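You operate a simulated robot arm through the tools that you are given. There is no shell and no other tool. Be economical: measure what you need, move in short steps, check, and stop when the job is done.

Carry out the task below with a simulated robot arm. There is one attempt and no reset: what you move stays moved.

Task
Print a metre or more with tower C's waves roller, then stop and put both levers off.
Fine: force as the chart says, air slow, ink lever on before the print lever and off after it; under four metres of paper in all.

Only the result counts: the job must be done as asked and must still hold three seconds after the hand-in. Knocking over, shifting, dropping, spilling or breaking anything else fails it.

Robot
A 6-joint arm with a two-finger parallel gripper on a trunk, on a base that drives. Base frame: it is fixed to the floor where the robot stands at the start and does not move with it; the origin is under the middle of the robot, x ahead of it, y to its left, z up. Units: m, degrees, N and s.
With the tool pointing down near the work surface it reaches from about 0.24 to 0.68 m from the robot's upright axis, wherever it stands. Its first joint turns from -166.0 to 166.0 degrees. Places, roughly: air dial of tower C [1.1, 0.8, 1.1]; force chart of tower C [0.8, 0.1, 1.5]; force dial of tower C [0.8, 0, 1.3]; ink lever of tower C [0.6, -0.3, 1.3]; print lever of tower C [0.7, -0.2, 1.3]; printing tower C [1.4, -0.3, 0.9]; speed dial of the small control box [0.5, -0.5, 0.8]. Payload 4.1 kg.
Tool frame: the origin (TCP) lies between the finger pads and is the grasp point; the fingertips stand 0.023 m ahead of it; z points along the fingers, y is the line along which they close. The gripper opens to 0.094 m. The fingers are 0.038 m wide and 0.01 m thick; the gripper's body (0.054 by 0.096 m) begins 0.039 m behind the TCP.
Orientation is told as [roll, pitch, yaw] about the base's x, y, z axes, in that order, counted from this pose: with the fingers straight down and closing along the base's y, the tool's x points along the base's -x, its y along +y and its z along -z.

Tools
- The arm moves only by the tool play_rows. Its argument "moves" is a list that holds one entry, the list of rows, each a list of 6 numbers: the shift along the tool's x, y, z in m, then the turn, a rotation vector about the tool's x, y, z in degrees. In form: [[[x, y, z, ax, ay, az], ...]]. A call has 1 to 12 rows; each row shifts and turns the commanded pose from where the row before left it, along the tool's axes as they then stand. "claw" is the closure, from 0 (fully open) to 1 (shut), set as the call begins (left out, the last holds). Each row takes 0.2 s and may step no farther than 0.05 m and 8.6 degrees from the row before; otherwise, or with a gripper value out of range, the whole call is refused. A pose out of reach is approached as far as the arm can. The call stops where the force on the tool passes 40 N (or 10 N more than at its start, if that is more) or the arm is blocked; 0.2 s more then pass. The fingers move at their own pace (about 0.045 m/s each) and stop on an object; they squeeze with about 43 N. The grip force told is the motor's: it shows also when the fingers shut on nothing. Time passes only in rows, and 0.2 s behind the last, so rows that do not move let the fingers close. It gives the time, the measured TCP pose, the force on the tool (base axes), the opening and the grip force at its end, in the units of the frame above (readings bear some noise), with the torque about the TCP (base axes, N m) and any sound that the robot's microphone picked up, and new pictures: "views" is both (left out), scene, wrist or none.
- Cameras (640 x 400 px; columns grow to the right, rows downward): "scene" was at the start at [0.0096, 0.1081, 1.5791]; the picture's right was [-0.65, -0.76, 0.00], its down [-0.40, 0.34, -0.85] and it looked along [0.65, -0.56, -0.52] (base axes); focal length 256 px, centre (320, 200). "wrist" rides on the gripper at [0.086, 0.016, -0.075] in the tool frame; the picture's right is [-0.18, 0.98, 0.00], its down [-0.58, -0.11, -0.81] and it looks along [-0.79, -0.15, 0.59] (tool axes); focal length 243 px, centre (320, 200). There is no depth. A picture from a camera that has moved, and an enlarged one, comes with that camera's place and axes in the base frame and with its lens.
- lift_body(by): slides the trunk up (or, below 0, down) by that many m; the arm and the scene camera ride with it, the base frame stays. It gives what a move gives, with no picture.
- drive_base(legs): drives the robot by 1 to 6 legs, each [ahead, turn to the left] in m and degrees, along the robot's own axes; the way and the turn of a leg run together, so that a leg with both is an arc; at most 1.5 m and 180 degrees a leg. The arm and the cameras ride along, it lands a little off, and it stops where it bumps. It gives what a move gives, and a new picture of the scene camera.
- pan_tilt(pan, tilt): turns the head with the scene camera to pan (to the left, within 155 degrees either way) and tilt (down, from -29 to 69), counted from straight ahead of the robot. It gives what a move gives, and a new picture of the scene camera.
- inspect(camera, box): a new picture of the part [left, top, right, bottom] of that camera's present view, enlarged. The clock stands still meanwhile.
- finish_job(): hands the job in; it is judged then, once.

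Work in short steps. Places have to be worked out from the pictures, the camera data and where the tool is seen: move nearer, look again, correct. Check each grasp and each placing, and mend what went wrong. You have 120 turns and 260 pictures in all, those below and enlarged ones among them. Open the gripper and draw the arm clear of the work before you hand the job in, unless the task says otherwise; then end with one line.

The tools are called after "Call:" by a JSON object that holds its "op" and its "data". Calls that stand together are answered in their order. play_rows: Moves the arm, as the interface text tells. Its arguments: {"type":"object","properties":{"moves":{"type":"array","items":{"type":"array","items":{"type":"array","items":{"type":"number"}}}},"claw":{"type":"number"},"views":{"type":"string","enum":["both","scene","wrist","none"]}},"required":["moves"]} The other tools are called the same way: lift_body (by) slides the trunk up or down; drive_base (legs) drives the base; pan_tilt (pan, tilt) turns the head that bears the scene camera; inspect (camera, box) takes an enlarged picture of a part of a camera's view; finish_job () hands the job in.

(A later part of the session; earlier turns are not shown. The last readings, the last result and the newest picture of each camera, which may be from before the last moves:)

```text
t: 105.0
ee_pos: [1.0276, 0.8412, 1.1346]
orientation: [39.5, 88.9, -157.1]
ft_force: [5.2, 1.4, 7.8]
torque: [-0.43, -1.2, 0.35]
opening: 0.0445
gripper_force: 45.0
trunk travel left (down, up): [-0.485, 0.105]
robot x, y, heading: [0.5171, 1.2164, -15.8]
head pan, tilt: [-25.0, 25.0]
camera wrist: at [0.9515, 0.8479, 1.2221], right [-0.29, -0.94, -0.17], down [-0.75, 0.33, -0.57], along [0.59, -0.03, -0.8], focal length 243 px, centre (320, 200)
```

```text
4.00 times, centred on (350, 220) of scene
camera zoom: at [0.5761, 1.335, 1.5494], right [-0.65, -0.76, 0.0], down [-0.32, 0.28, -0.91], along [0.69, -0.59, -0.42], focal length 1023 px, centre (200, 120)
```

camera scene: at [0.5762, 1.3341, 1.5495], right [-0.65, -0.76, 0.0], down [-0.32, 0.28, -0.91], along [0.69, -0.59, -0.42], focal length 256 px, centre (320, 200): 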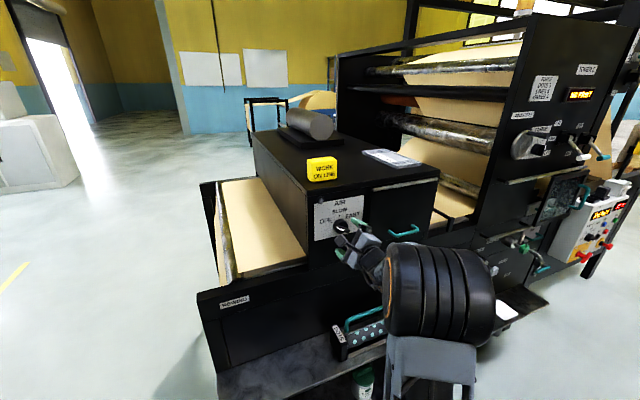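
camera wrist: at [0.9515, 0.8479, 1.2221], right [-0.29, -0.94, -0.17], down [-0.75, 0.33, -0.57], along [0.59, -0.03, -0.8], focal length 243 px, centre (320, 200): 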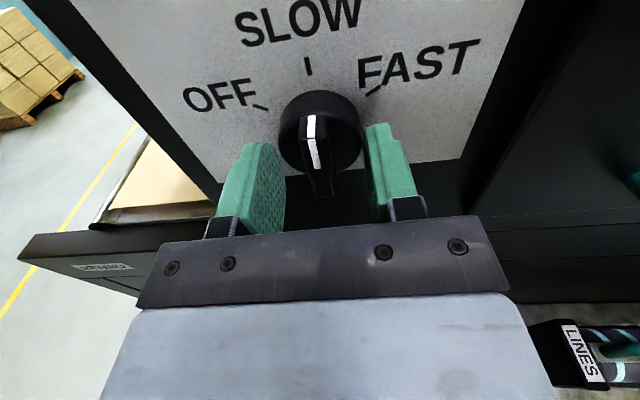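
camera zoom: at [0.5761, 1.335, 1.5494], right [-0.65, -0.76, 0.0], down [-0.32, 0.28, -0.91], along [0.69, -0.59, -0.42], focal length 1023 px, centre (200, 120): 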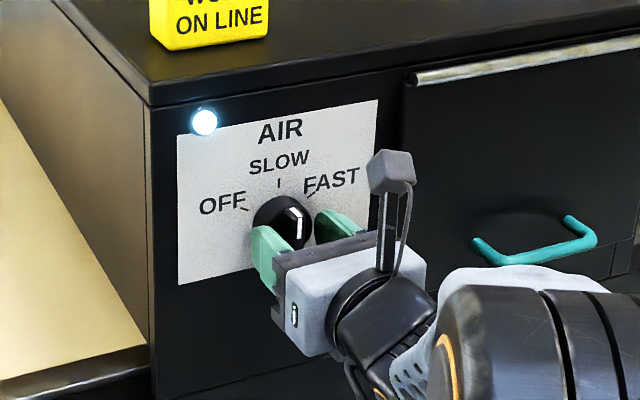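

Air is on and at SLOW. Release and retreat straight back.

Call:
{"op": "play_rows", "data": {"moves": [[[0, 0, 0, 0, 0, 0], [0, 0, 0, 0, 0, 0], [0, 0, 0, 0, 0, 0], [0, 0, -0.02, 0, 0, 0], [0, 0, -0.04, 0, 0, 0], [0, 0, -0.04, 0, 0, 0]]], "claw": 0, "views": "wrist"}}

Call:
{"op": "inspect", "data": {"camera": "scene", "box": [290, 170, 410, 270]}}

```text
t: 106.4
ee_pos: [0.929, 0.8676, 1.1352]
orientation: [40.3, 88.8, -156.5]
ft_force: [0.6, -0.2, 0.5]
torque: [-0.01, 0.0, 0.0]
opening: 0.094
gripper_force: 0.2
trunk travel left (down, up): [-0.485, 0.105]
robot x, y, heading: [0.5165, 1.216, -15.7]
head pan, tilt: [-25.0, 25.0]
camera wrist: at [0.8525, 0.8744, 1.2226], right [-0.29, -0.94, -0.17], down [-0.75, 0.33, -0.57], along [0.59, -0.04, -0.8], focal length 243 px, centre (320, 200)
```

wrist: 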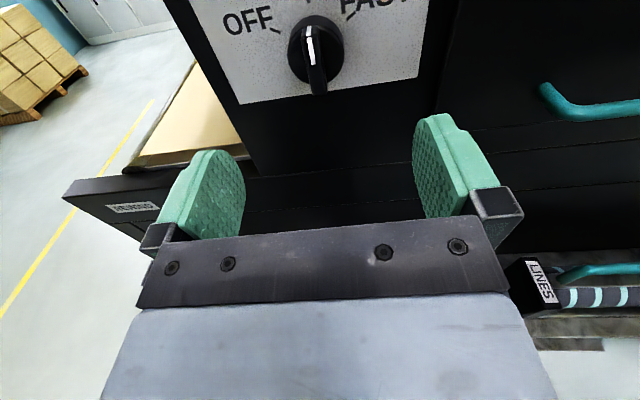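

```text
4.00 times, centred on (350, 220) of scene
camera zoom: at [0.5758, 1.3344, 1.5495], right [-0.65, -0.76, 0.0], down [-0.32, 0.28, -0.91], along [0.69, -0.59, -0.42], focal length 1023 px, centre (200, 120)
```

zoom: 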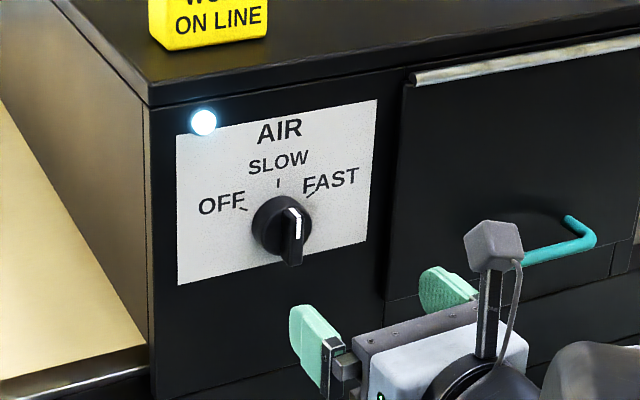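

Air set. Now drive back to the tower so the ink and print levers are to the robot's front right; both are approached facing -15°.

Call:
{"op": "drive_base", "data": {"legs": [[0, -94.3], [1.19, 0], [0, 95]]}}

Call:
{"op": "pan_tilt", "data": {"pan": -20, "tilt": 25}}

```text
t: 120.6
ee_pos: [0.4726, -0.283, 1.1356]
orientation: [40.0, 88.8, -158.9]
ft_force: [0.7, 0.1, 0.4]
torque: [-0.02, 0.0, -0.01]
opening: 0.0938
gripper_force: 0.0
trunk travel left (down, up): [-0.485, 0.105]
robot x, y, heading: [0.0731, 0.082, -18.1]
head pan, tilt: [-25.0, 25.0]
camera scene: at [0.1365, 0.1975, 1.5495], right [-0.68, -0.73, 0.0], down [-0.31, 0.29, -0.91], along [0.66, -0.62, -0.42], focal length 256 px, centre (320, 200)
```

scene: 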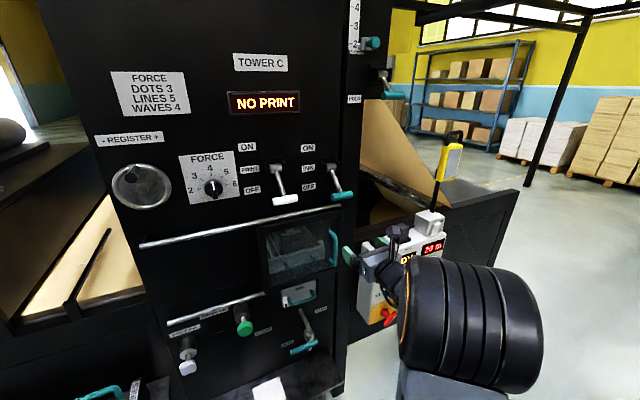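

```text
t: 121.2
ee_pos: [0.4725, -0.2817, 1.1352]
orientation: [40.0, 88.8, -158.9]
ft_force: [0.3, -0.2, -0.3]
torque: [0.02, -0.04, -0.01]
opening: 0.0938
gripper_force: 0.0
trunk travel left (down, up): [-0.485, 0.105]
robot x, y, heading: [0.0774, 0.0839, -18.0]
head pan, tilt: [-20.0, 25.0]
camera scene: at [0.1417, 0.2036, 1.5495], right [-0.61, -0.79, 0.0], down [-0.33, 0.26, -0.91], along [0.72, -0.56, -0.42], focal length 256 px, centre (320, 200)
```

scene: 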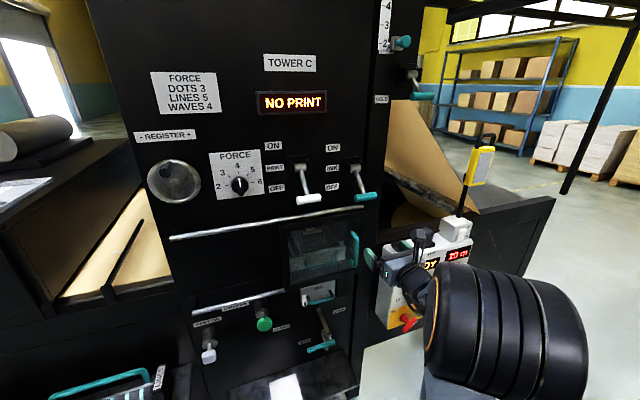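

Raise the trunk 0.1 and look with the wrist camera at the levers; close the fingers.

Call:
{"op": "lift_body", "data": {"by": 0.1}}

Call:
{"op": "play_rows", "data": {"moves": [[[0, -0.01, -0.03, 0, 0, 0], [0, 0, -0.03, 0, 0, 0], [0, 0, 0, 0, 0, 0], [0, 0, 0, 0, 0, 0], [0, 0, 0, 0, 0, 0]]], "claw": 1, "views": "both"}}

```text
t: 122.6
ee_pos: [0.4726, -0.283, 1.2347]
orientation: [39.5, 88.7, -159.2]
ft_force: [0.3, -1.3, -0.4]
torque: [-0.02, -0.02, -0.02]
opening: 0.0941
gripper_force: 0.1
trunk travel left (down, up): [-0.585, 0.005]
robot x, y, heading: [0.0733, 0.0776, -17.9]
head pan, tilt: [-20.0, 25.0]
```

```text
t: 123.8
ee_pos: [0.4197, -0.2544, 1.2358]
orientation: [40.0, 88.8, -158.7]
ft_force: [-0.8, 0.8, -0.4]
torque: [0.0, -0.03, 0.03]
opening: 0.0001
gripper_force: 13.1
trunk travel left (down, up): [-0.585, 0.005]
robot x, y, heading: [0.0707, 0.0846, -18.0]
head pan, tilt: [-20.0, 25.0]
camera scene: at [0.1416, 0.2036, 1.6495], right [-0.61, -0.79, 0.0], down [-0.33, 0.26, -0.91], along [0.72, -0.56, -0.42], focal length 256 px, centre (320, 200)
camera wrist: at [0.3442, -0.2439, 1.3224], right [-0.32, -0.93, -0.17], down [-0.74, 0.36, -0.57], along [0.59, -0.06, -0.8], focal length 243 px, centre (320, 200)
```

scene: 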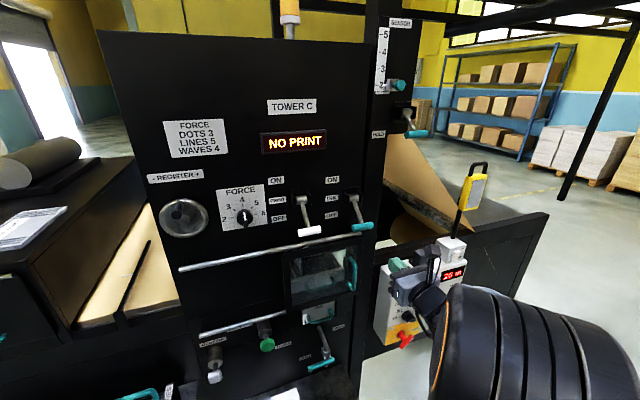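
wrist: 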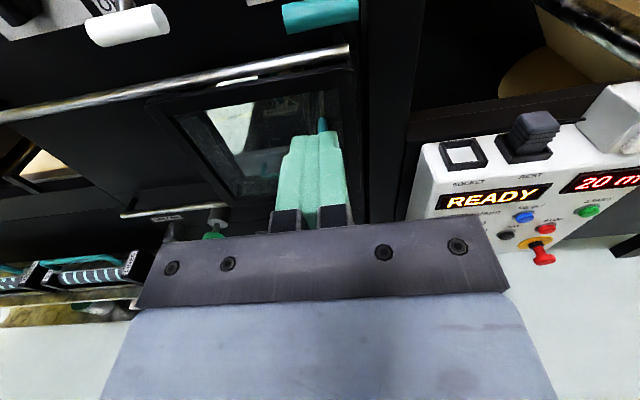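

Ink handle ≈[0.61, -0.32, 1.24], print handle ≈[0.65, -0.15, 1.26]. I bring the closed fingers under the ink handle (down 0.041, forward 0.19), then check before lifting.

Call:
{"op": "play_rows", "data": {"moves": [[[-0.02, 0, 0.03, 0, 0, 0], [-0.021, 0, 0.03, 0, 0, 0], [0, 0, 0.04, 0, 0, 0], [0, 0, 0.04, 0, 0, 0], [0, 0, 0.03, 0, 0, 0]]], "views": "both"}}

Call:
{"op": "inspect", "data": {"camera": "scene", "box": [260, 160, 420, 270]}}

```text
t: 125.0
ee_pos: [0.5797, -0.309, 1.1938]
orientation: [39.9, 88.7, -158.9]
ft_force: [0.2, 0.2, 0.2]
torque: [-0.01, 0.03, 0.01]
opening: 0.0
gripper_force: 42.6
trunk travel left (down, up): [-0.585, 0.005]
robot x, y, heading: [0.0723, 0.0838, -18.0]
head pan, tilt: [-20.0, 25.0]
camera scene: at [0.1421, 0.2034, 1.6495], right [-0.61, -0.79, 0.0], down [-0.33, 0.26, -0.91], along [0.72, -0.56, -0.42], focal length 256 px, centre (320, 200)
camera wrist: at [0.5037, -0.2993, 1.2803], right [-0.32, -0.93, -0.17], down [-0.74, 0.36, -0.57], along [0.59, -0.06, -0.8], focal length 243 px, centre (320, 200)
```

scene: 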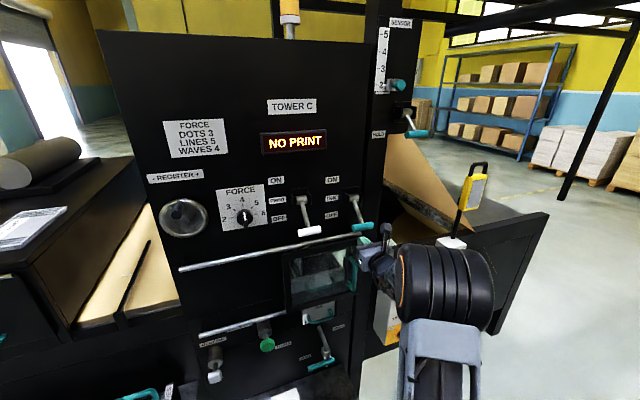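
wrist: 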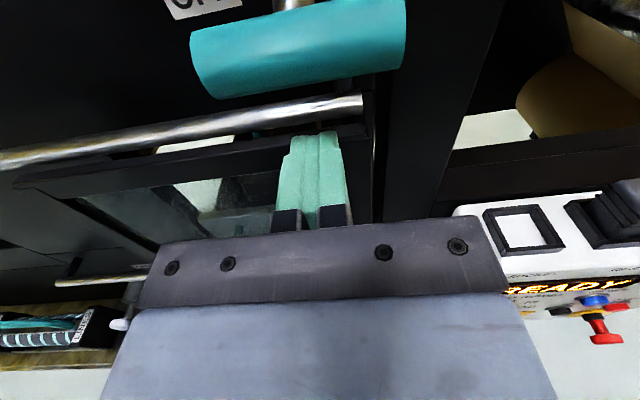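

```text
3.64 times, centred on (340, 215) of scene
camera zoom: at [0.1421, 0.2034, 1.6495], right [-0.61, -0.79, 0.0], down [-0.33, 0.26, -0.91], along [0.72, -0.56, -0.42], focal length 930 px, centre (247, 146)
```

zoom: 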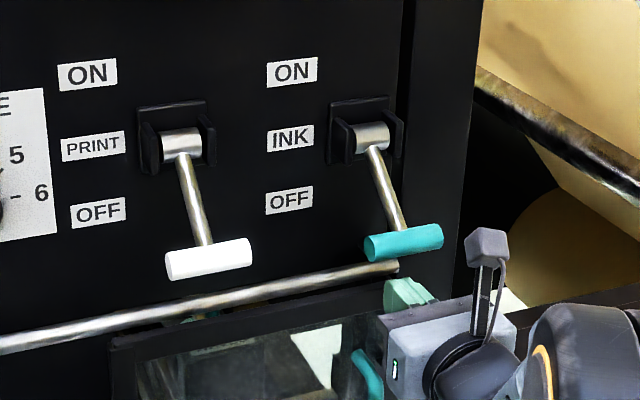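

The fingertips are just below the ink handle. Go 0.022 further in, then lift gently.

Call:
{"op": "play_rows", "data": {"moves": [[[0, 0, 0.022, 0, 0, 0], [0.015, 0, 0, 0, 0, 0], [0.015, 0, 0, 0, 0, 0], [0.015, 0, 0, 0, 0, 0], [0.015, 0, 0, 0, 0, 0]]], "views": "both"}}

Call:
{"op": "inspect", "data": {"camera": "scene", "box": [260, 160, 420, 270]}}

```text
t: 126.2
ee_pos: [0.6007, -0.317, 1.2538]
orientation: [44.4, 88.9, -154.6]
ft_force: [-8.1, 0.7, -8.8]
torque: [-0.02, -0.47, 0.05]
opening: 0.0
gripper_force: 42.3
trunk travel left (down, up): [-0.585, 0.005]
robot x, y, heading: [0.0767, 0.0852, -17.8]
head pan, tilt: [-20.0, 25.0]
camera scene: at [0.1411, 0.2029, 1.6496], right [-0.61, -0.79, 0.0], down [-0.33, 0.26, -0.91], along [0.72, -0.56, -0.42], focal length 256 px, centre (320, 200)
camera wrist: at [0.5245, -0.3073, 1.3407], right [-0.32, -0.93, -0.17], down [-0.74, 0.36, -0.57], along [0.59, -0.06, -0.8], focal length 243 px, centre (320, 200)
```

scene: 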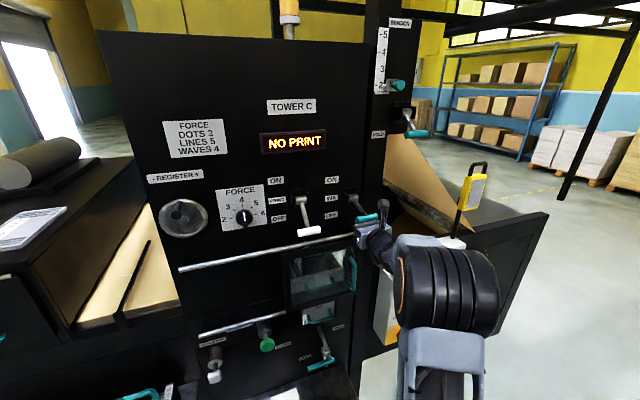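
wrist: 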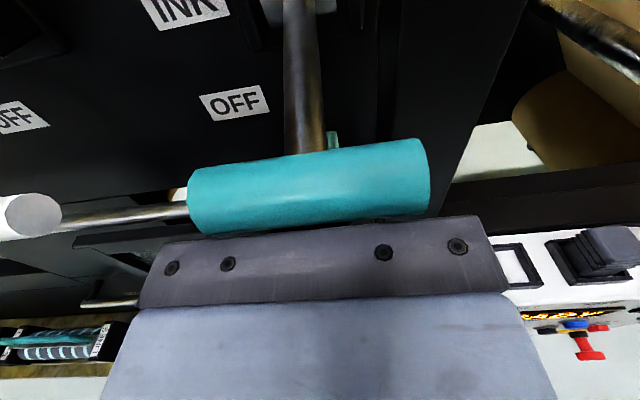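

```text
3.64 times, centred on (340, 215) of scene
camera zoom: at [0.1411, 0.2029, 1.6496], right [-0.61, -0.79, 0.0], down [-0.33, 0.26, -0.91], along [0.72, -0.56, -0.42], focal length 930 px, centre (247, 146)
```

zoom: 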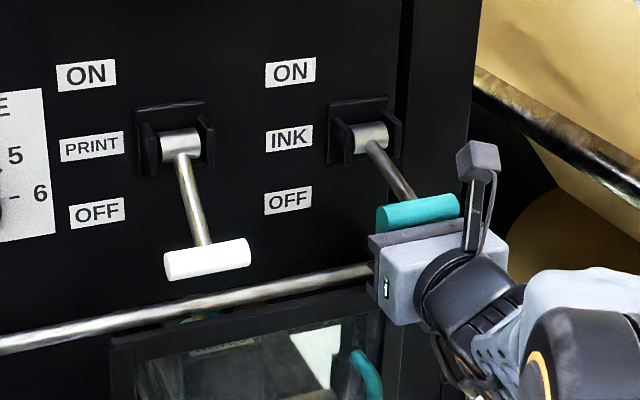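

The lever follows; the handle is nearly against the gripper body, so I back off 2 cm while lifting on.

Call:
{"op": "play_rows", "data": {"moves": [[[0.008, 0, -0.015, 0, 0, 0], [0.015, 0, -0.008, 0, 0, 0], [0.015, 0, 0, 0, 0, 0], [0.015, 0, 0, 0, 0, 0], [0.015, 0, 0, 0, 0, 0]]], "views": "both"}}

Call:
{"op": "inspect", "data": {"camera": "scene", "box": [260, 160, 420, 270]}}

```text
t: 127.4
ee_pos: [0.5792, -0.3086, 1.3211]
orientation: [42.3, 88.8, -156.4]
ft_force: [-0.2, 0.6, 0.9]
torque: [-0.03, -0.02, -0.02]
opening: 0.0
gripper_force: 42.0
trunk travel left (down, up): [-0.585, 0.005]
robot x, y, heading: [0.0703, 0.0822, -17.7]
head pan, tilt: [-20.0, 25.0]
camera scene: at [0.1416, 0.2037, 1.6495], right [-0.61, -0.79, 0.0], down [-0.33, 0.26, -0.91], along [0.72, -0.56, -0.42], focal length 256 px, centre (320, 200)
camera wrist: at [0.504, -0.2985, 1.408], right [-0.32, -0.93, -0.17], down [-0.74, 0.36, -0.57], along [0.59, -0.06, -0.8], focal length 243 px, centre (320, 200)
```

scene: 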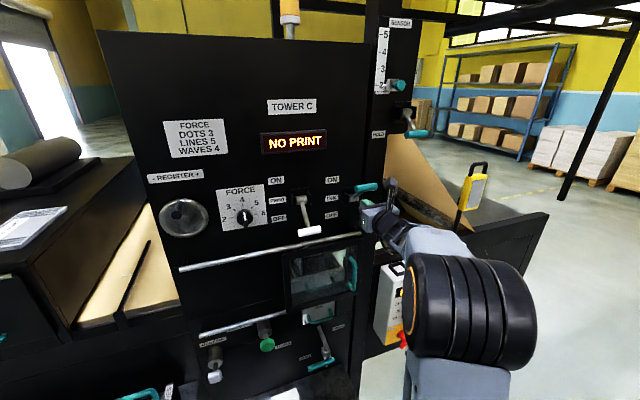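
wrist: 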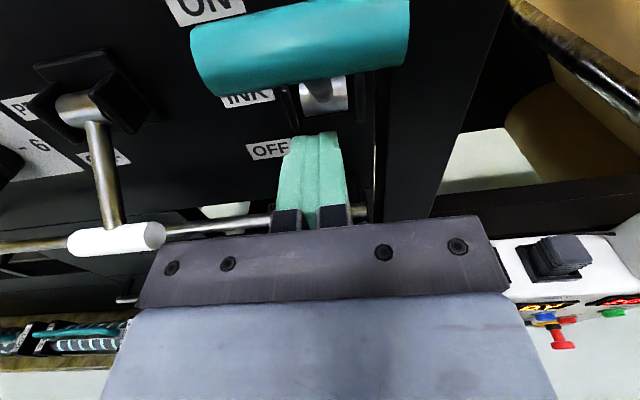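

```text
3.64 times, centred on (340, 215) of scene
camera zoom: at [0.1416, 0.2037, 1.6495], right [-0.61, -0.79, 0.0], down [-0.33, 0.26, -0.91], along [0.72, -0.56, -0.42], focal length 930 px, centre (247, 146)
```

zoom: 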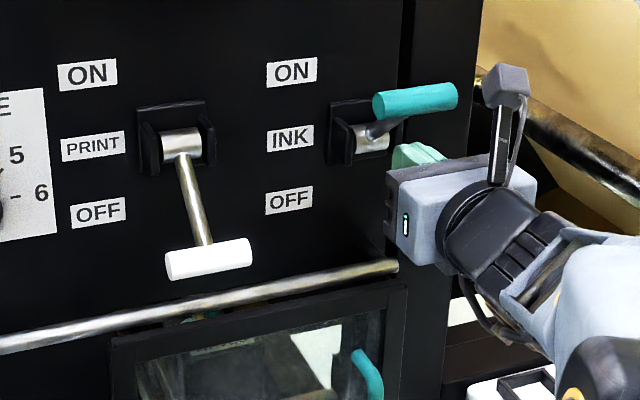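

The lever snapped up. I nudge up until contact to be sure it's fully ON.

Call:
{"op": "play_rows", "data": {"moves": [[[0.012, 0, 0.004, 0, 0, 0], [0.012, 0, 0.004, 0, 0, 0], [0.012, 0, 0, 0, 0, 0], [0.012, 0, 0, 0, 0, 0], [0.008, 0, 0, 0, 0, 0]]], "views": "wrist"}}

Call:
{"op": "inspect", "data": {"camera": "scene", "box": [230, 110, 420, 240]}}

```text
t: 128.1
ee_pos: [0.5849, -0.3091, 1.3342]
orientation: [11.7, 87.6, 172.6]
ft_force: [-8.9, 4.7, -7.5]
torque: [-0.06, -0.05, -0.03]
opening: 0.0
gripper_force: 42.2
trunk travel left (down, up): [-0.585, 0.005]
robot x, y, heading: [0.0734, 0.082, -18.1]
head pan, tilt: [-20.0, 25.0]
stopped in row 3: the force on the tool passed its limit at 49 N (the readings are from after the stop); the commanded pose is now the measured one
camera wrist: at [0.5117, -0.3012, 1.4234], right [-0.33, -0.93, -0.18], down [-0.75, 0.37, -0.55], along [0.57, -0.05, -0.82], focal length 243 px, centre (320, 200)
```

wrist: 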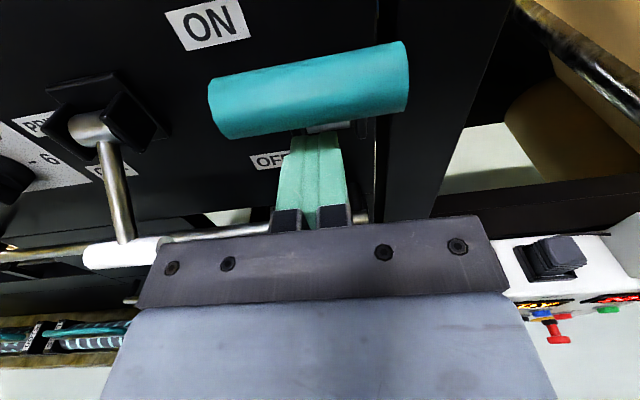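

```text
3.08 times, centred on (325, 175) of scene
camera zoom: at [0.1402, 0.2043, 1.6495], right [-0.61, -0.79, 0.0], down [-0.33, 0.26, -0.91], along [0.72, -0.56, -0.42], focal length 787 px, centre (305, 277)
```

zoom: 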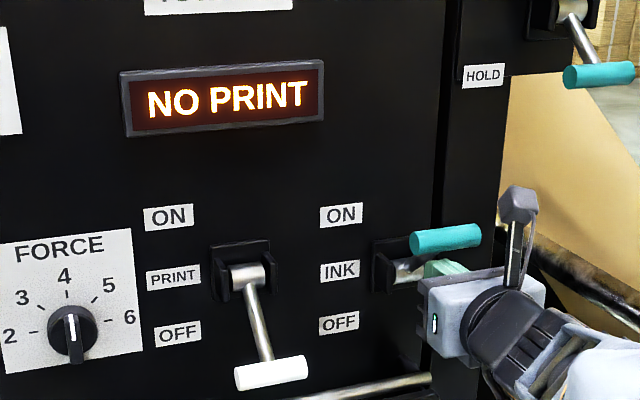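

Ink lever firmly ON (stop felt). Lower slightly and retreat, then shift the base 0.12 left for the print lever.

Call:
{"op": "play_rows", "data": {"moves": [[[-0.02, 0, 0, 0, 0, 0], [-0.01, 0, -0.03, 0, 0, 0], [0, 0, -0.04, 0, 0, 0], [0, 0, -0.04, 0, 0, 0], [-0.03, 0, -0.03, 0, 0, 0], [-0.03, 0, 0, 0, 0, 0]]], "views": "none"}}

Call:
{"op": "drive_base", "data": {"legs": [[0, 90], [0.12, 0], [0, -87.5]]}}

```text
t: 129.4
ee_pos: [0.4515, -0.2642, 1.2527]
orientation: [12.4, 87.7, 173.4]
ft_force: [-0.3, 0.1, -0.7]
torque: [-0.02, -0.02, 0.0]
opening: 0.0001
gripper_force: 42.1
trunk travel left (down, up): [-0.585, 0.005]
robot x, y, heading: [0.0687, 0.0815, -17.9]
head pan, tilt: [-20.0, 25.0]
```

```text
t: 138.2
ee_pos: [0.4979, -0.1427, 1.2529]
orientation: [13.2, 87.8, 175.6]
ft_force: [0.0, 0.6, -0.4]
torque: [-0.01, -0.01, 0.0]
opening: 0.0002
gripper_force: 42.7
trunk travel left (down, up): [-0.585, 0.005]
robot x, y, heading: [0.1146, 0.197, -16.4]
head pan, tilt: [-20.0, 25.0]
camera scene: at [0.1762, 0.3181, 1.6495], right [-0.59, -0.8, 0.0], down [-0.34, 0.25, -0.91], along [0.73, -0.54, -0.42], focal length 256 px, centre (320, 200)
```

scene: 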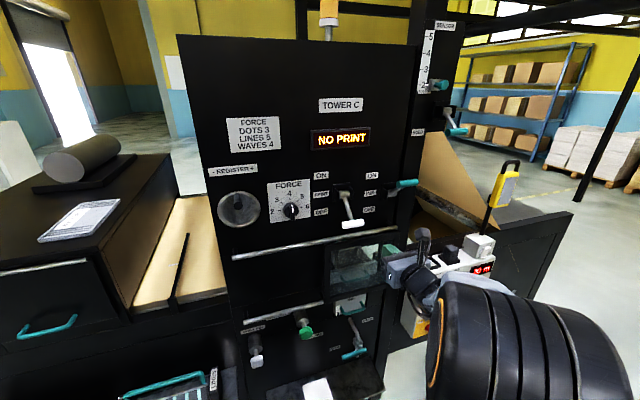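

Move the closed fingers under the print handle: left 0.035, down 0.06, forward 0.115, and look.

Call:
{"op": "play_rows", "data": {"moves": [[[-0.03, -0.018, 0, 0, 0, 0], [-0.03, -0.017, 0, 0, 0, 0], [0, 0, 0.04, 0, 0, 0], [0, 0, 0.04, 0, 0, 0], [0, 0, 0.035, 0, 0, 0]]], "views": "both"}}

Call:
{"op": "inspect", "data": {"camera": "scene", "box": [270, 160, 430, 270]}}

```text
t: 139.4
ee_pos: [0.6177, -0.1441, 1.1885]
orientation: [12.8, 87.8, 175.0]
ft_force: [0.7, 0.0, -0.4]
torque: [0.0, -0.01, 0.02]
opening: 0.0
gripper_force: 41.9
trunk travel left (down, up): [-0.585, 0.005]
robot x, y, heading: [0.1088, 0.1956, -16.2]
head pan, tilt: [-20.0, 25.0]
camera scene: at [0.1768, 0.318, 1.6495], right [-0.59, -0.8, 0.0], down [-0.34, 0.25, -0.91], along [0.73, -0.54, -0.42], focal length 256 px, centre (320, 200)
camera wrist: at [0.5437, -0.1371, 1.277], right [-0.31, -0.94, -0.18], down [-0.76, 0.35, -0.55], along [0.58, -0.04, -0.82], focal length 243 px, centre (320, 200)
```

scene: 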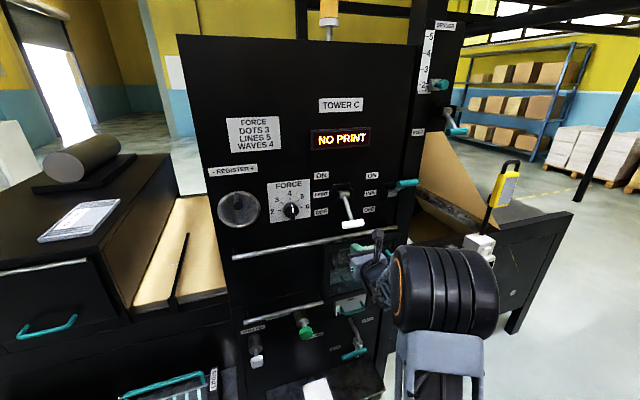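
wrist: 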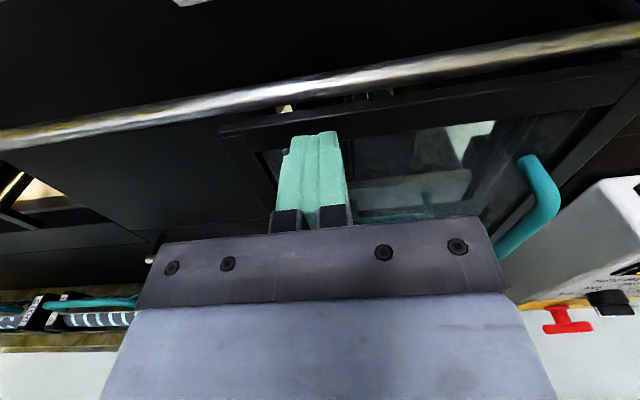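

```text
3.64 times, centred on (350, 215) of scene
camera zoom: at [0.1768, 0.318, 1.6495], right [-0.59, -0.8, 0.0], down [-0.34, 0.25, -0.91], along [0.73, -0.54, -0.42], focal length 930 px, centre (211, 146)
```

zoom: 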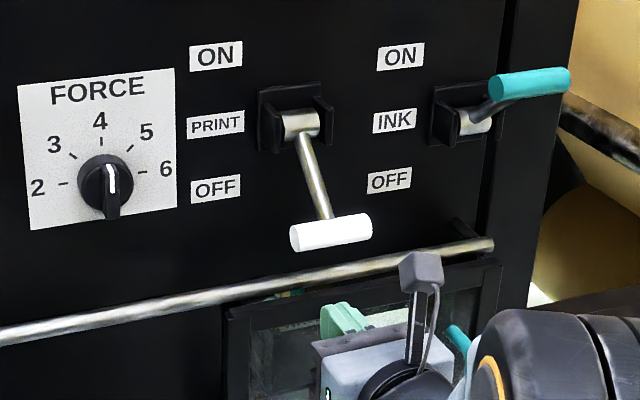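

The print handle is above the view, at z≈1.265. I go in 0.02 and lift 0.03, then look.

Call:
{"op": "play_rows", "data": {"moves": [[[0.01, 0, 0.01, 0, 0, 0], [0.01, 0, 0.01, 0, 0, 0], [0.01, 0, 0, 0, 0, 0]]], "views": "wrist"}}

Call:
{"op": "inspect", "data": {"camera": "scene", "box": [270, 160, 430, 270]}}

```text
t: 140.2
ee_pos: [0.6381, -0.1496, 1.2182]
orientation: [12.9, 87.7, 175.3]
ft_force: [-0.1, 0.6, -0.1]
torque: [-0.01, -0.03, 0.0]
opening: 0.0
gripper_force: 42.1
trunk travel left (down, up): [-0.585, 0.005]
robot x, y, heading: [0.1148, 0.1965, -16.4]
head pan, tilt: [-20.0, 25.0]
camera wrist: at [0.5628, -0.143, 1.3069], right [-0.3, -0.94, -0.18], down [-0.76, 0.35, -0.55], along [0.58, -0.04, -0.82], focal length 243 px, centre (320, 200)
```

wrist: 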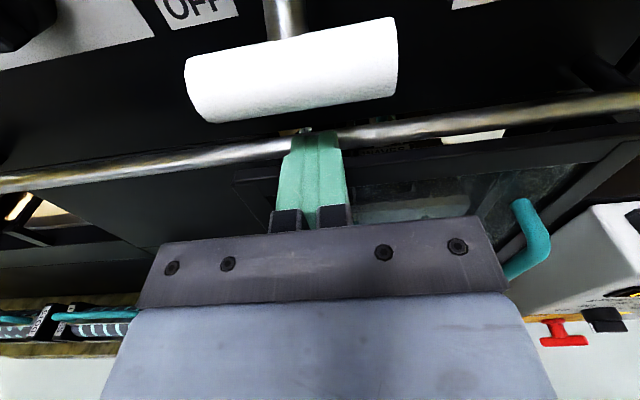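

```text
3.64 times, centred on (350, 215) of scene
camera zoom: at [0.1761, 0.3183, 1.6495], right [-0.59, -0.8, 0.0], down [-0.34, 0.25, -0.91], along [0.73, -0.54, -0.42], focal length 930 px, centre (211, 146)
```

zoom: 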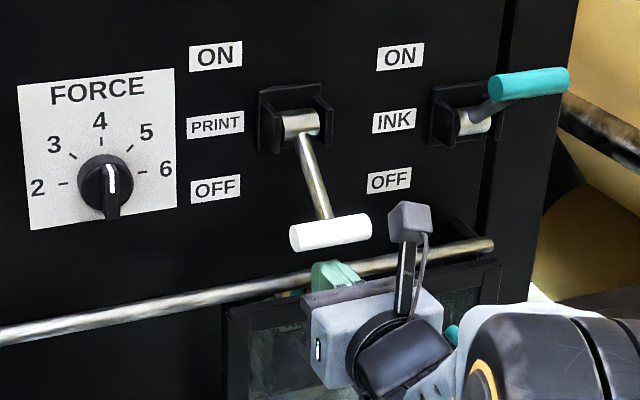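

Good alignment. Lift as with the ink lever.

Call:
{"op": "play_rows", "data": {"moves": [[[0.015, 0, 0, 0, 0, 0], [0.015, 0, 0, 0, 0, 0], [0.015, 0, -0.008, 0, 0, 0], [0.012, 0, -0.01, 0, 0, 0], [0.015, 0, -0.005, 0, 0, 0], [0.015, 0, 0, 0, 0, 0]]], "views": "wrist"}}

Call:
{"op": "inspect", "data": {"camera": "scene", "box": [270, 110, 430, 240]}}

```text
t: 140.9
ee_pos: [0.6355, -0.1488, 1.2384]
orientation: [2.2, 86.1, 164.5]
ft_force: [-2.7, 0.2, -11.9]
torque: [-0.03, 0.02, -0.12]
opening: 0.0
gripper_force: 42.4
trunk travel left (down, up): [-0.585, 0.005]
robot x, y, heading: [0.1096, 0.1992, -16.4]
head pan, tilt: [-20.0, 25.0]
stopped in row 3: the force on the tool passed its limit at 44 N (the readings are from after the stop); the commanded pose is now the measured one
camera wrist: at [0.5631, -0.1441, 1.3283], right [-0.31, -0.93, -0.18], down [-0.77, 0.36, -0.53], along [0.56, -0.02, -0.83], focal length 243 px, centre (320, 200)
```

wrist: 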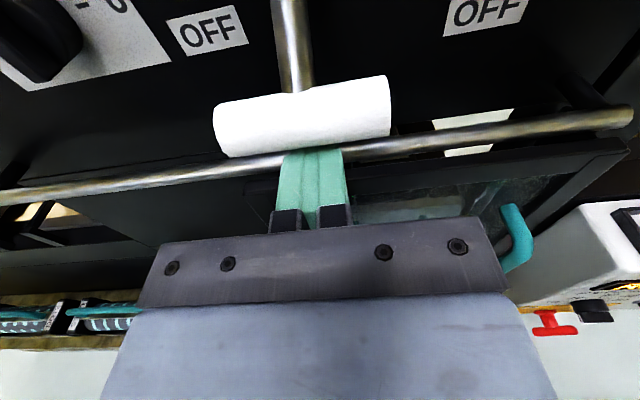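

```text
3.08 times, centred on (350, 175) of scene
camera zoom: at [0.1775, 0.3175, 1.6494], right [-0.59, -0.8, 0.0], down [-0.34, 0.25, -0.91], along [0.73, -0.54, -0.42], focal length 787 px, centre (228, 277)
```

zoom: 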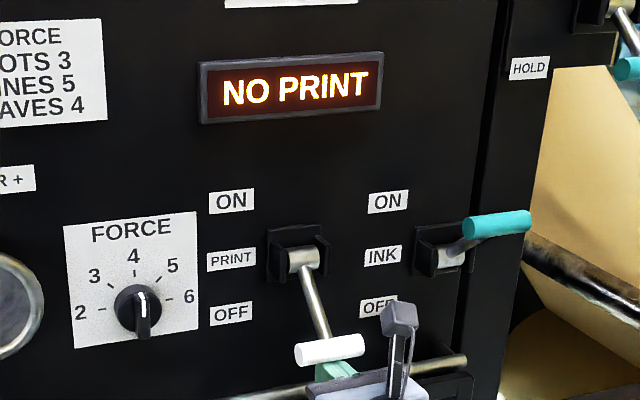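

A 44 N spike stopped the push. I push slower, up with a slight outward motion along the lever's arc.

Call:
{"op": "play_rows", "data": {"moves": [[[0.004, 0, 0, 0, 0, 0], [0.004, 0, -0.002, 0, 0, 0], [0.004, 0, -0.003, 0, 0, 0], [0.004, 0, -0.003, 0, 0, 0], [0.004, 0, -0.003, 0, 0, 0], [0.004, 0, -0.003, 0, 0, 0]]], "views": "wrist"}}

```text
t: 142.3
ee_pos: [0.6223, -0.1455, 1.2669]
orientation: [3.1, 86.6, 165.5]
ft_force: [-13.2, 2.4, -14.6]
torque: [0.03, -0.16, -0.09]
opening: 0.0
gripper_force: 42.8
trunk travel left (down, up): [-0.585, 0.005]
robot x, y, heading: [0.1115, 0.1981, -16.4]
head pan, tilt: [-20.0, 25.0]
camera wrist: at [0.5486, -0.1397, 1.3564], right [-0.31, -0.93, -0.18], down [-0.77, 0.36, -0.53], along [0.56, -0.03, -0.83], focal length 243 px, centre (320, 200)
```

wrist: 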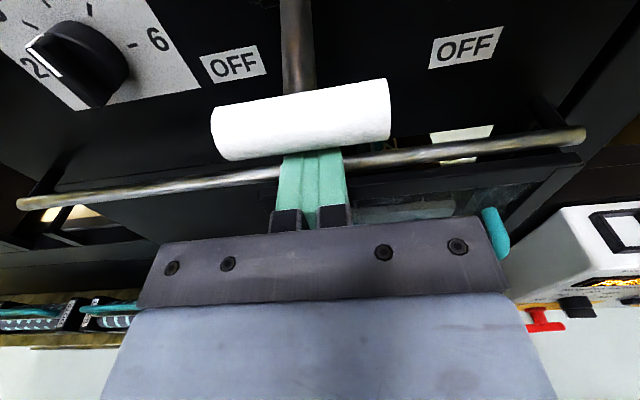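

It follows with ~20 N. Continue lifting slowly.

Call:
{"op": "play_rows", "data": {"moves": [[[0.006, 0, -0.002, 0, 0, 0], [0.006, 0, -0.002, 0, 0, 0], [0.006, 0, -0.001, 0, 0, 0], [0.006, 0, 0, 0, 0, 0], [0.006, 0, 0, 0, 0, 0], [0.006, 0, 0, 0, 0, 0], [0.006, 0, 0, 0, 0, 0], [0.006, 0, 0, 0, 0, 0], [0.006, 0, 0, 0, 0, 0]]], "views": "wrist"}}

Call:
{"op": "inspect", "data": {"camera": "scene", "box": [270, 110, 430, 240]}}

```text
t: 144.3
ee_pos: [0.6206, -0.1456, 1.3201]
orientation: [3.6, 86.6, 165.9]
ft_force: [0.3, 0.6, 0.0]
torque: [0.03, 0.02, 0.02]
opening: 0.0
gripper_force: 42.0
trunk travel left (down, up): [-0.585, 0.005]
robot x, y, heading: [0.1113, 0.1955, -16.4]
head pan, tilt: [-20.0, 25.0]
camera wrist: at [0.5481, -0.1392, 1.4104], right [-0.31, -0.93, -0.18], down [-0.77, 0.36, -0.53], along [0.56, -0.03, -0.83], focal length 243 px, centre (320, 200)
```

wrist: 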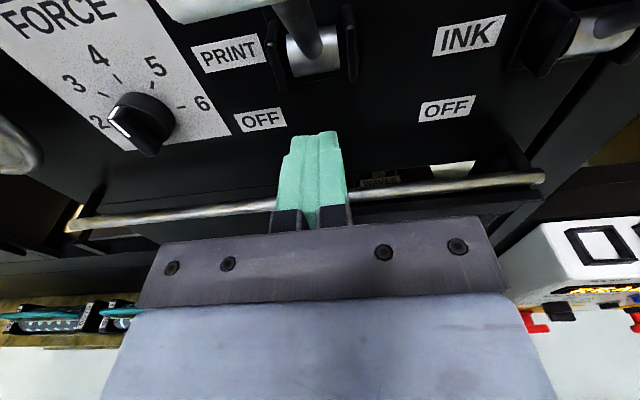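

```text
3.08 times, centred on (350, 175) of scene
camera zoom: at [0.1761, 0.3183, 1.6495], right [-0.59, -0.8, 0.0], down [-0.34, 0.25, -0.91], along [0.73, -0.54, -0.42], focal length 787 px, centre (228, 277)
```

zoom: 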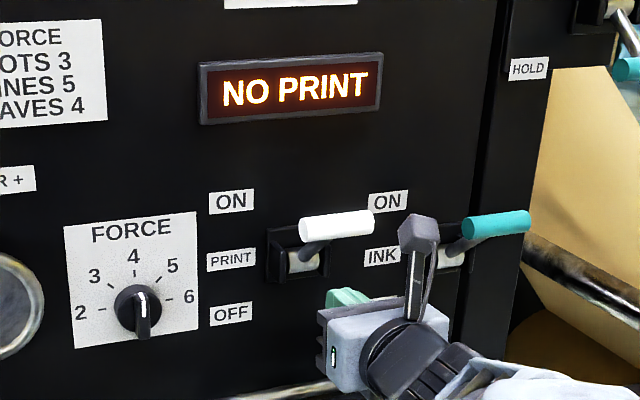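

Both levers are ON. Retreat, drive to the right in front of the control box, and lower the trunk.

Call:
{"op": "play_rows", "data": {"moves": [[[-0.01, 0, -0.03, 0, 0, 0], [0, 0, -0.04, 0, 0, 0], [0, 0, -0.04, 0, 0, 0], [-0.03, 0, -0.03, 0, 0, 0], [-0.04, 0, -0.01, 0, 0, 0]]], "views": "none"}}

Call:
{"op": "drive_base", "data": {"legs": [[0, -87.4], [0.63, 0], [0, 88.5]]}}

Call:
{"op": "lift_body", "data": {"by": -0.2}}

Call:
{"op": "pan_tilt", "data": {"pan": -15, "tilt": 30}}

```text
t: 145.5
ee_pos: [0.4726, -0.0987, 1.2509]
orientation: [3.8, 86.5, 166.2]
ft_force: [-0.4, -0.9, -0.2]
torque: [0.03, -0.02, -0.03]
opening: 0.0
gripper_force: 42.6
trunk travel left (down, up): [-0.585, 0.005]
robot x, y, heading: [0.1125, 0.1933, -16.6]
head pan, tilt: [-20.0, 25.0]
```

```text
t: 156.5
ee_pos: [0.3104, -0.72, 1.2502]
orientation: [3.9, 86.5, 165.2]
ft_force: [-0.1, 0.0, 0.4]
torque: [0.0, -0.03, -0.02]
opening: 0.0
gripper_force: 42.1
trunk travel left (down, up): [-0.585, 0.005]
robot x, y, heading: [-0.0485, -0.4191, -17.4]
head pan, tilt: [-20.0, 25.0]
camera scene: at [0.0187, -0.2995, 1.6495], right [-0.61, -0.79, 0.0], down [-0.34, 0.26, -0.91], along [0.72, -0.55, -0.42], focal length 256 px, centre (320, 200)
```

scene: 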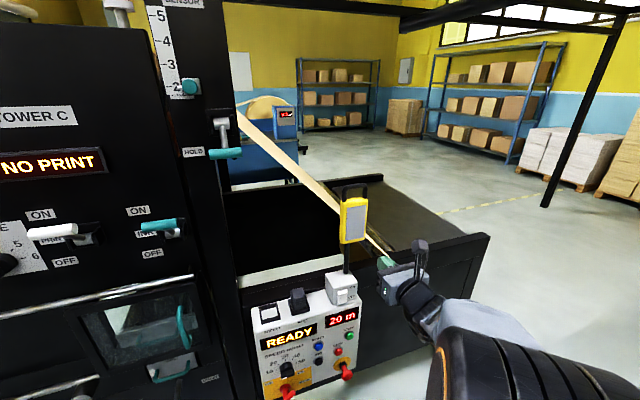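

```text
t: 158.7
ee_pos: [0.3093, -0.7202, 1.0504]
orientation: [3.8, 86.7, 165.3]
ft_force: [-0.5, -0.3, 0.0]
torque: [0.04, -0.01, -0.04]
opening: 0.0
gripper_force: 42.8
trunk travel left (down, up): [-0.385, 0.205]
robot x, y, heading: [-0.0482, -0.4167, -17.5]
head pan, tilt: [-20.0, 25.0]
```

```text
t: 159.3
ee_pos: [0.3099, -0.7207, 1.0505]
orientation: [3.8, 86.5, 165.2]
ft_force: [-0.3, 1.0, 0.0]
torque: [0.0, 0.01, 0.01]
opening: 0.0001
gripper_force: 43.1
trunk travel left (down, up): [-0.385, 0.205]
robot x, y, heading: [-0.0494, -0.4227, -17.0]
head pan, tilt: [-15.0, 30.0]
camera scene: at [0.0219, -0.2921, 1.4415], right [-0.54, -0.84, 0.0], down [-0.42, 0.27, -0.87], along [0.73, -0.46, -0.5], focal length 256 px, centre (320, 200)
```

scene: 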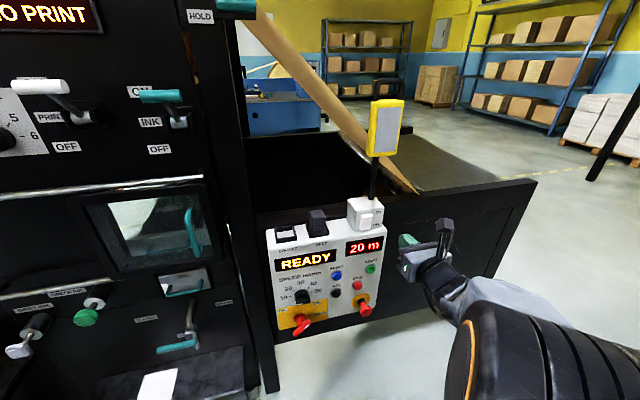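

Good view of the box. Zoom in and take a wrist picture.

Call:
{"op": "inspect", "data": {"camera": "scene", "box": [260, 190, 420, 340]}}

Call:
{"op": "play_rows", "data": {"moves": [[[0, 0, 0, 0, 0, 0]]], "views": "wrist"}}

```text
2.67 times, centred on (340, 265) of scene
camera zoom: at [0.0219, -0.2921, 1.4415], right [-0.54, -0.84, 0.0], down [-0.42, 0.27, -0.87], along [0.73, -0.46, -0.5], focal length 682 px, centre (267, 27)
```

zoom: 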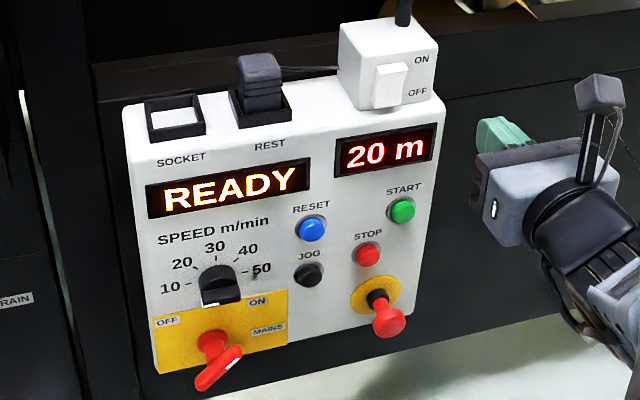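

```text
t: 159.8
ee_pos: [0.3096, -0.7204, 1.0511]
orientation: [3.8, 86.6, 165.2]
ft_force: [0.1, -0.7, 0.4]
torque: [0.01, 0.03, -0.01]
opening: 0.0
gripper_force: 42.5
trunk travel left (down, up): [-0.385, 0.205]
robot x, y, heading: [-0.0488, -0.4178, -17.3]
head pan, tilt: [-15.0, 30.0]
camera wrist: at [0.2373, -0.7135, 1.1406], right [-0.32, -0.93, -0.18], down [-0.76, 0.37, -0.53], along [0.56, -0.04, -0.83], focal length 243 px, centre (320, 200)
```

wrist: 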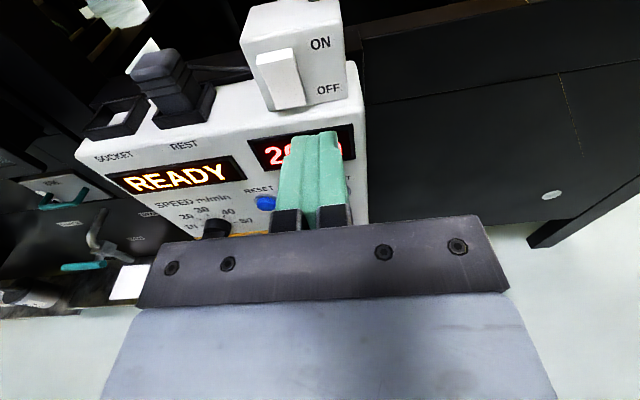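

START ≈[0.438, -0.744, 0.845], STOP ≈[0.452, -0.708, 0.78]; speed is at 10. I level the tool and move it down in front of START.

Call:
{"op": "play_rows", "data": {"moves": [[[0, 0, 0, 3, 3.4, 0], [-0.035, -0.007, 0, 0, 0, 0], [-0.035, -0.007, 0, 0, 0, 0], [-0.035, 0, 0.01, 0, 0, 0], [-0.035, 0, 0.015, 0, 0, 0], [-0.035, 0, 0.02, 0, 0, 0], [-0.031, 0, 0.02, 0, 0, 0]]], "views": "both"}}

Call:
{"op": "inspect", "data": {"camera": "scene", "box": [260, 190, 420, 340]}}

```text
t: 161.3
ee_pos: [0.3756, -0.727, 0.8426]
orientation: [95.7, 89.8, -99.9]
ft_force: [-0.9, 0.2, -0.1]
torque: [-0.03, 0.0, 0.0]
opening: 0.0002
gripper_force: 42.0
trunk travel left (down, up): [-0.385, 0.205]
robot x, y, heading: [-0.0504, -0.4219, -17.4]
head pan, tilt: [-15.0, 30.0]
camera scene: at [0.0218, -0.292, 1.4415], right [-0.54, -0.84, 0.0], down [-0.42, 0.27, -0.87], along [0.73, -0.46, -0.5], focal length 256 px, centre (320, 200)
camera wrist: at [0.2986, -0.7226, 0.9292], right [-0.26, -0.95, -0.18], down [-0.75, 0.32, -0.58], along [0.61, -0.02, -0.79], focal length 243 px, centre (320, 200)
```

scene: 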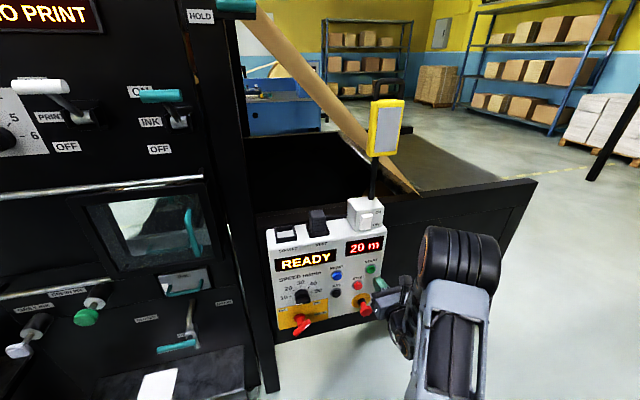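
wrist: 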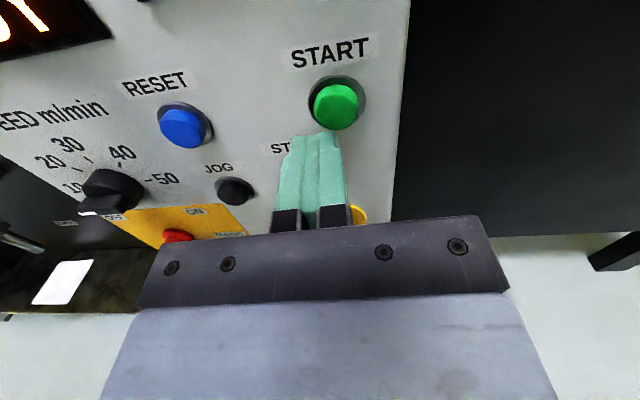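

```text
2.67 times, centred on (340, 265) of scene
camera zoom: at [0.0218, -0.292, 1.4415], right [-0.54, -0.84, 0.0], down [-0.42, 0.27, -0.87], along [0.73, -0.46, -0.5], focal length 682 px, centre (267, 27)
```

zoom: 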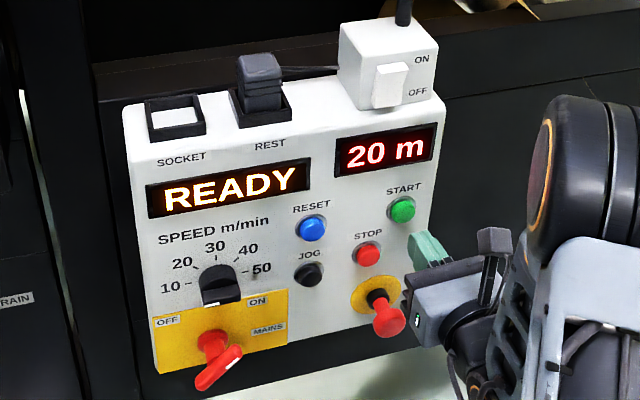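

START is ~0.04 ahead of the tip, slightly right. Press it with small steps, then back off.

Call:
{"op": "play_rows", "data": {"moves": [[[0.004, 0.008, 0.02, 0, 0, 0], [0, 0, 0.012, 0, 0, 0], [0, 0, 0.005, 0, 0, 0], [0, 0, 0.004, 0, 0, 0], [0, 0, 0.004, 0, 0, 0]]], "views": "both"}}

```text
t: 162.6
ee_pos: [0.4182, -0.7454, 0.8476]
orientation: [72.8, 89.9, -122.7]
ft_force: [-2.0, 0.9, 0.1]
torque: [-0.01, 0.03, -0.02]
opening: 0.0001
gripper_force: 42.5
trunk travel left (down, up): [-0.385, 0.205]
robot x, y, heading: [-0.0492, -0.4209, -17.4]
head pan, tilt: [-15.0, 30.0]
heard: click
camera scene: at [0.0216, -0.292, 1.4415], right [-0.54, -0.84, 0.0], down [-0.42, 0.27, -0.87], along [0.73, -0.46, -0.5], focal length 256 px, centre (320, 200)
camera wrist: at [0.3394, -0.7403, 0.9341], right [-0.26, -0.95, -0.18], down [-0.75, 0.32, -0.58], along [0.61, -0.02, -0.79], focal length 243 px, centre (320, 200)
```

scene: 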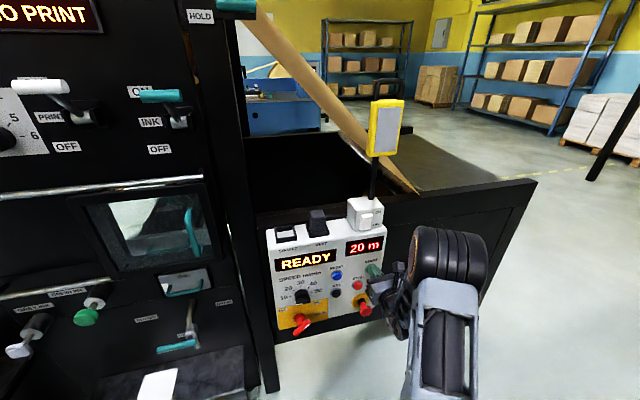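
wrist: 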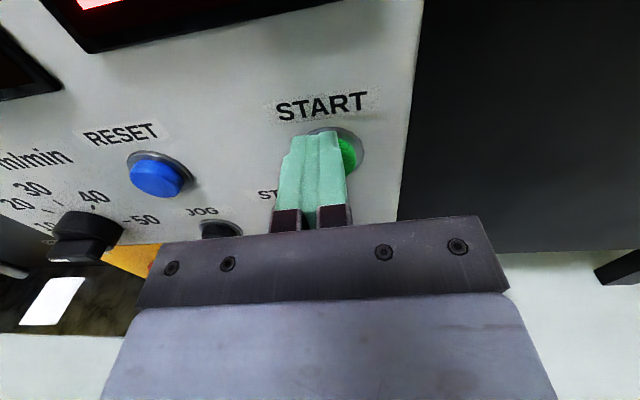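

A click was heard. Back off and see whether it runs.

Call:
{"op": "play_rows", "data": {"moves": [[[0, 0, -0.02, 0, 0, 0], [0, 0, -0.01, 0, 0, 0]]], "views": "scene"}}

Call:
{"op": "inspect", "data": {"camera": "scene", "box": [260, 190, 420, 340]}}

```text
t: 163.2
ee_pos: [0.388, -0.7364, 0.8484]
orientation: [73.5, 89.9, -122.1]
ft_force: [0.1, -0.1, 0.3]
torque: [-0.03, -0.01, 0.01]
opening: 0.0
gripper_force: 42.1
trunk travel left (down, up): [-0.385, 0.205]
robot x, y, heading: [-0.0465, -0.4189, -17.2]
head pan, tilt: [-15.0, 30.0]
camera scene: at [0.0219, -0.2921, 1.4415], right [-0.54, -0.84, 0.0], down [-0.42, 0.27, -0.87], along [0.73, -0.46, -0.5], focal length 256 px, centre (320, 200)
```

scene: 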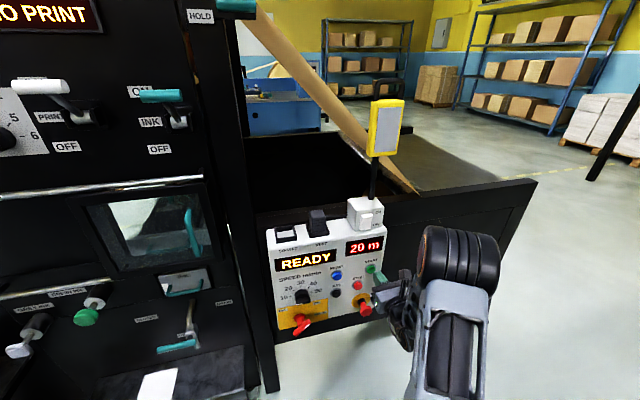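

```text
2.67 times, centred on (340, 265) of scene
camera zoom: at [0.0219, -0.2921, 1.4415], right [-0.54, -0.84, 0.0], down [-0.42, 0.27, -0.87], along [0.73, -0.46, -0.5], focal length 682 px, centre (267, 27)
```

zoom: 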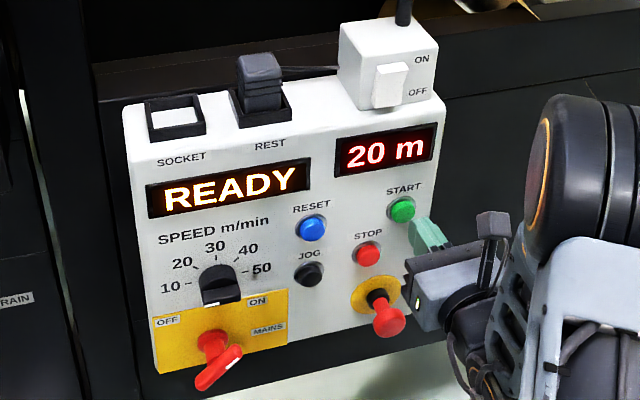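

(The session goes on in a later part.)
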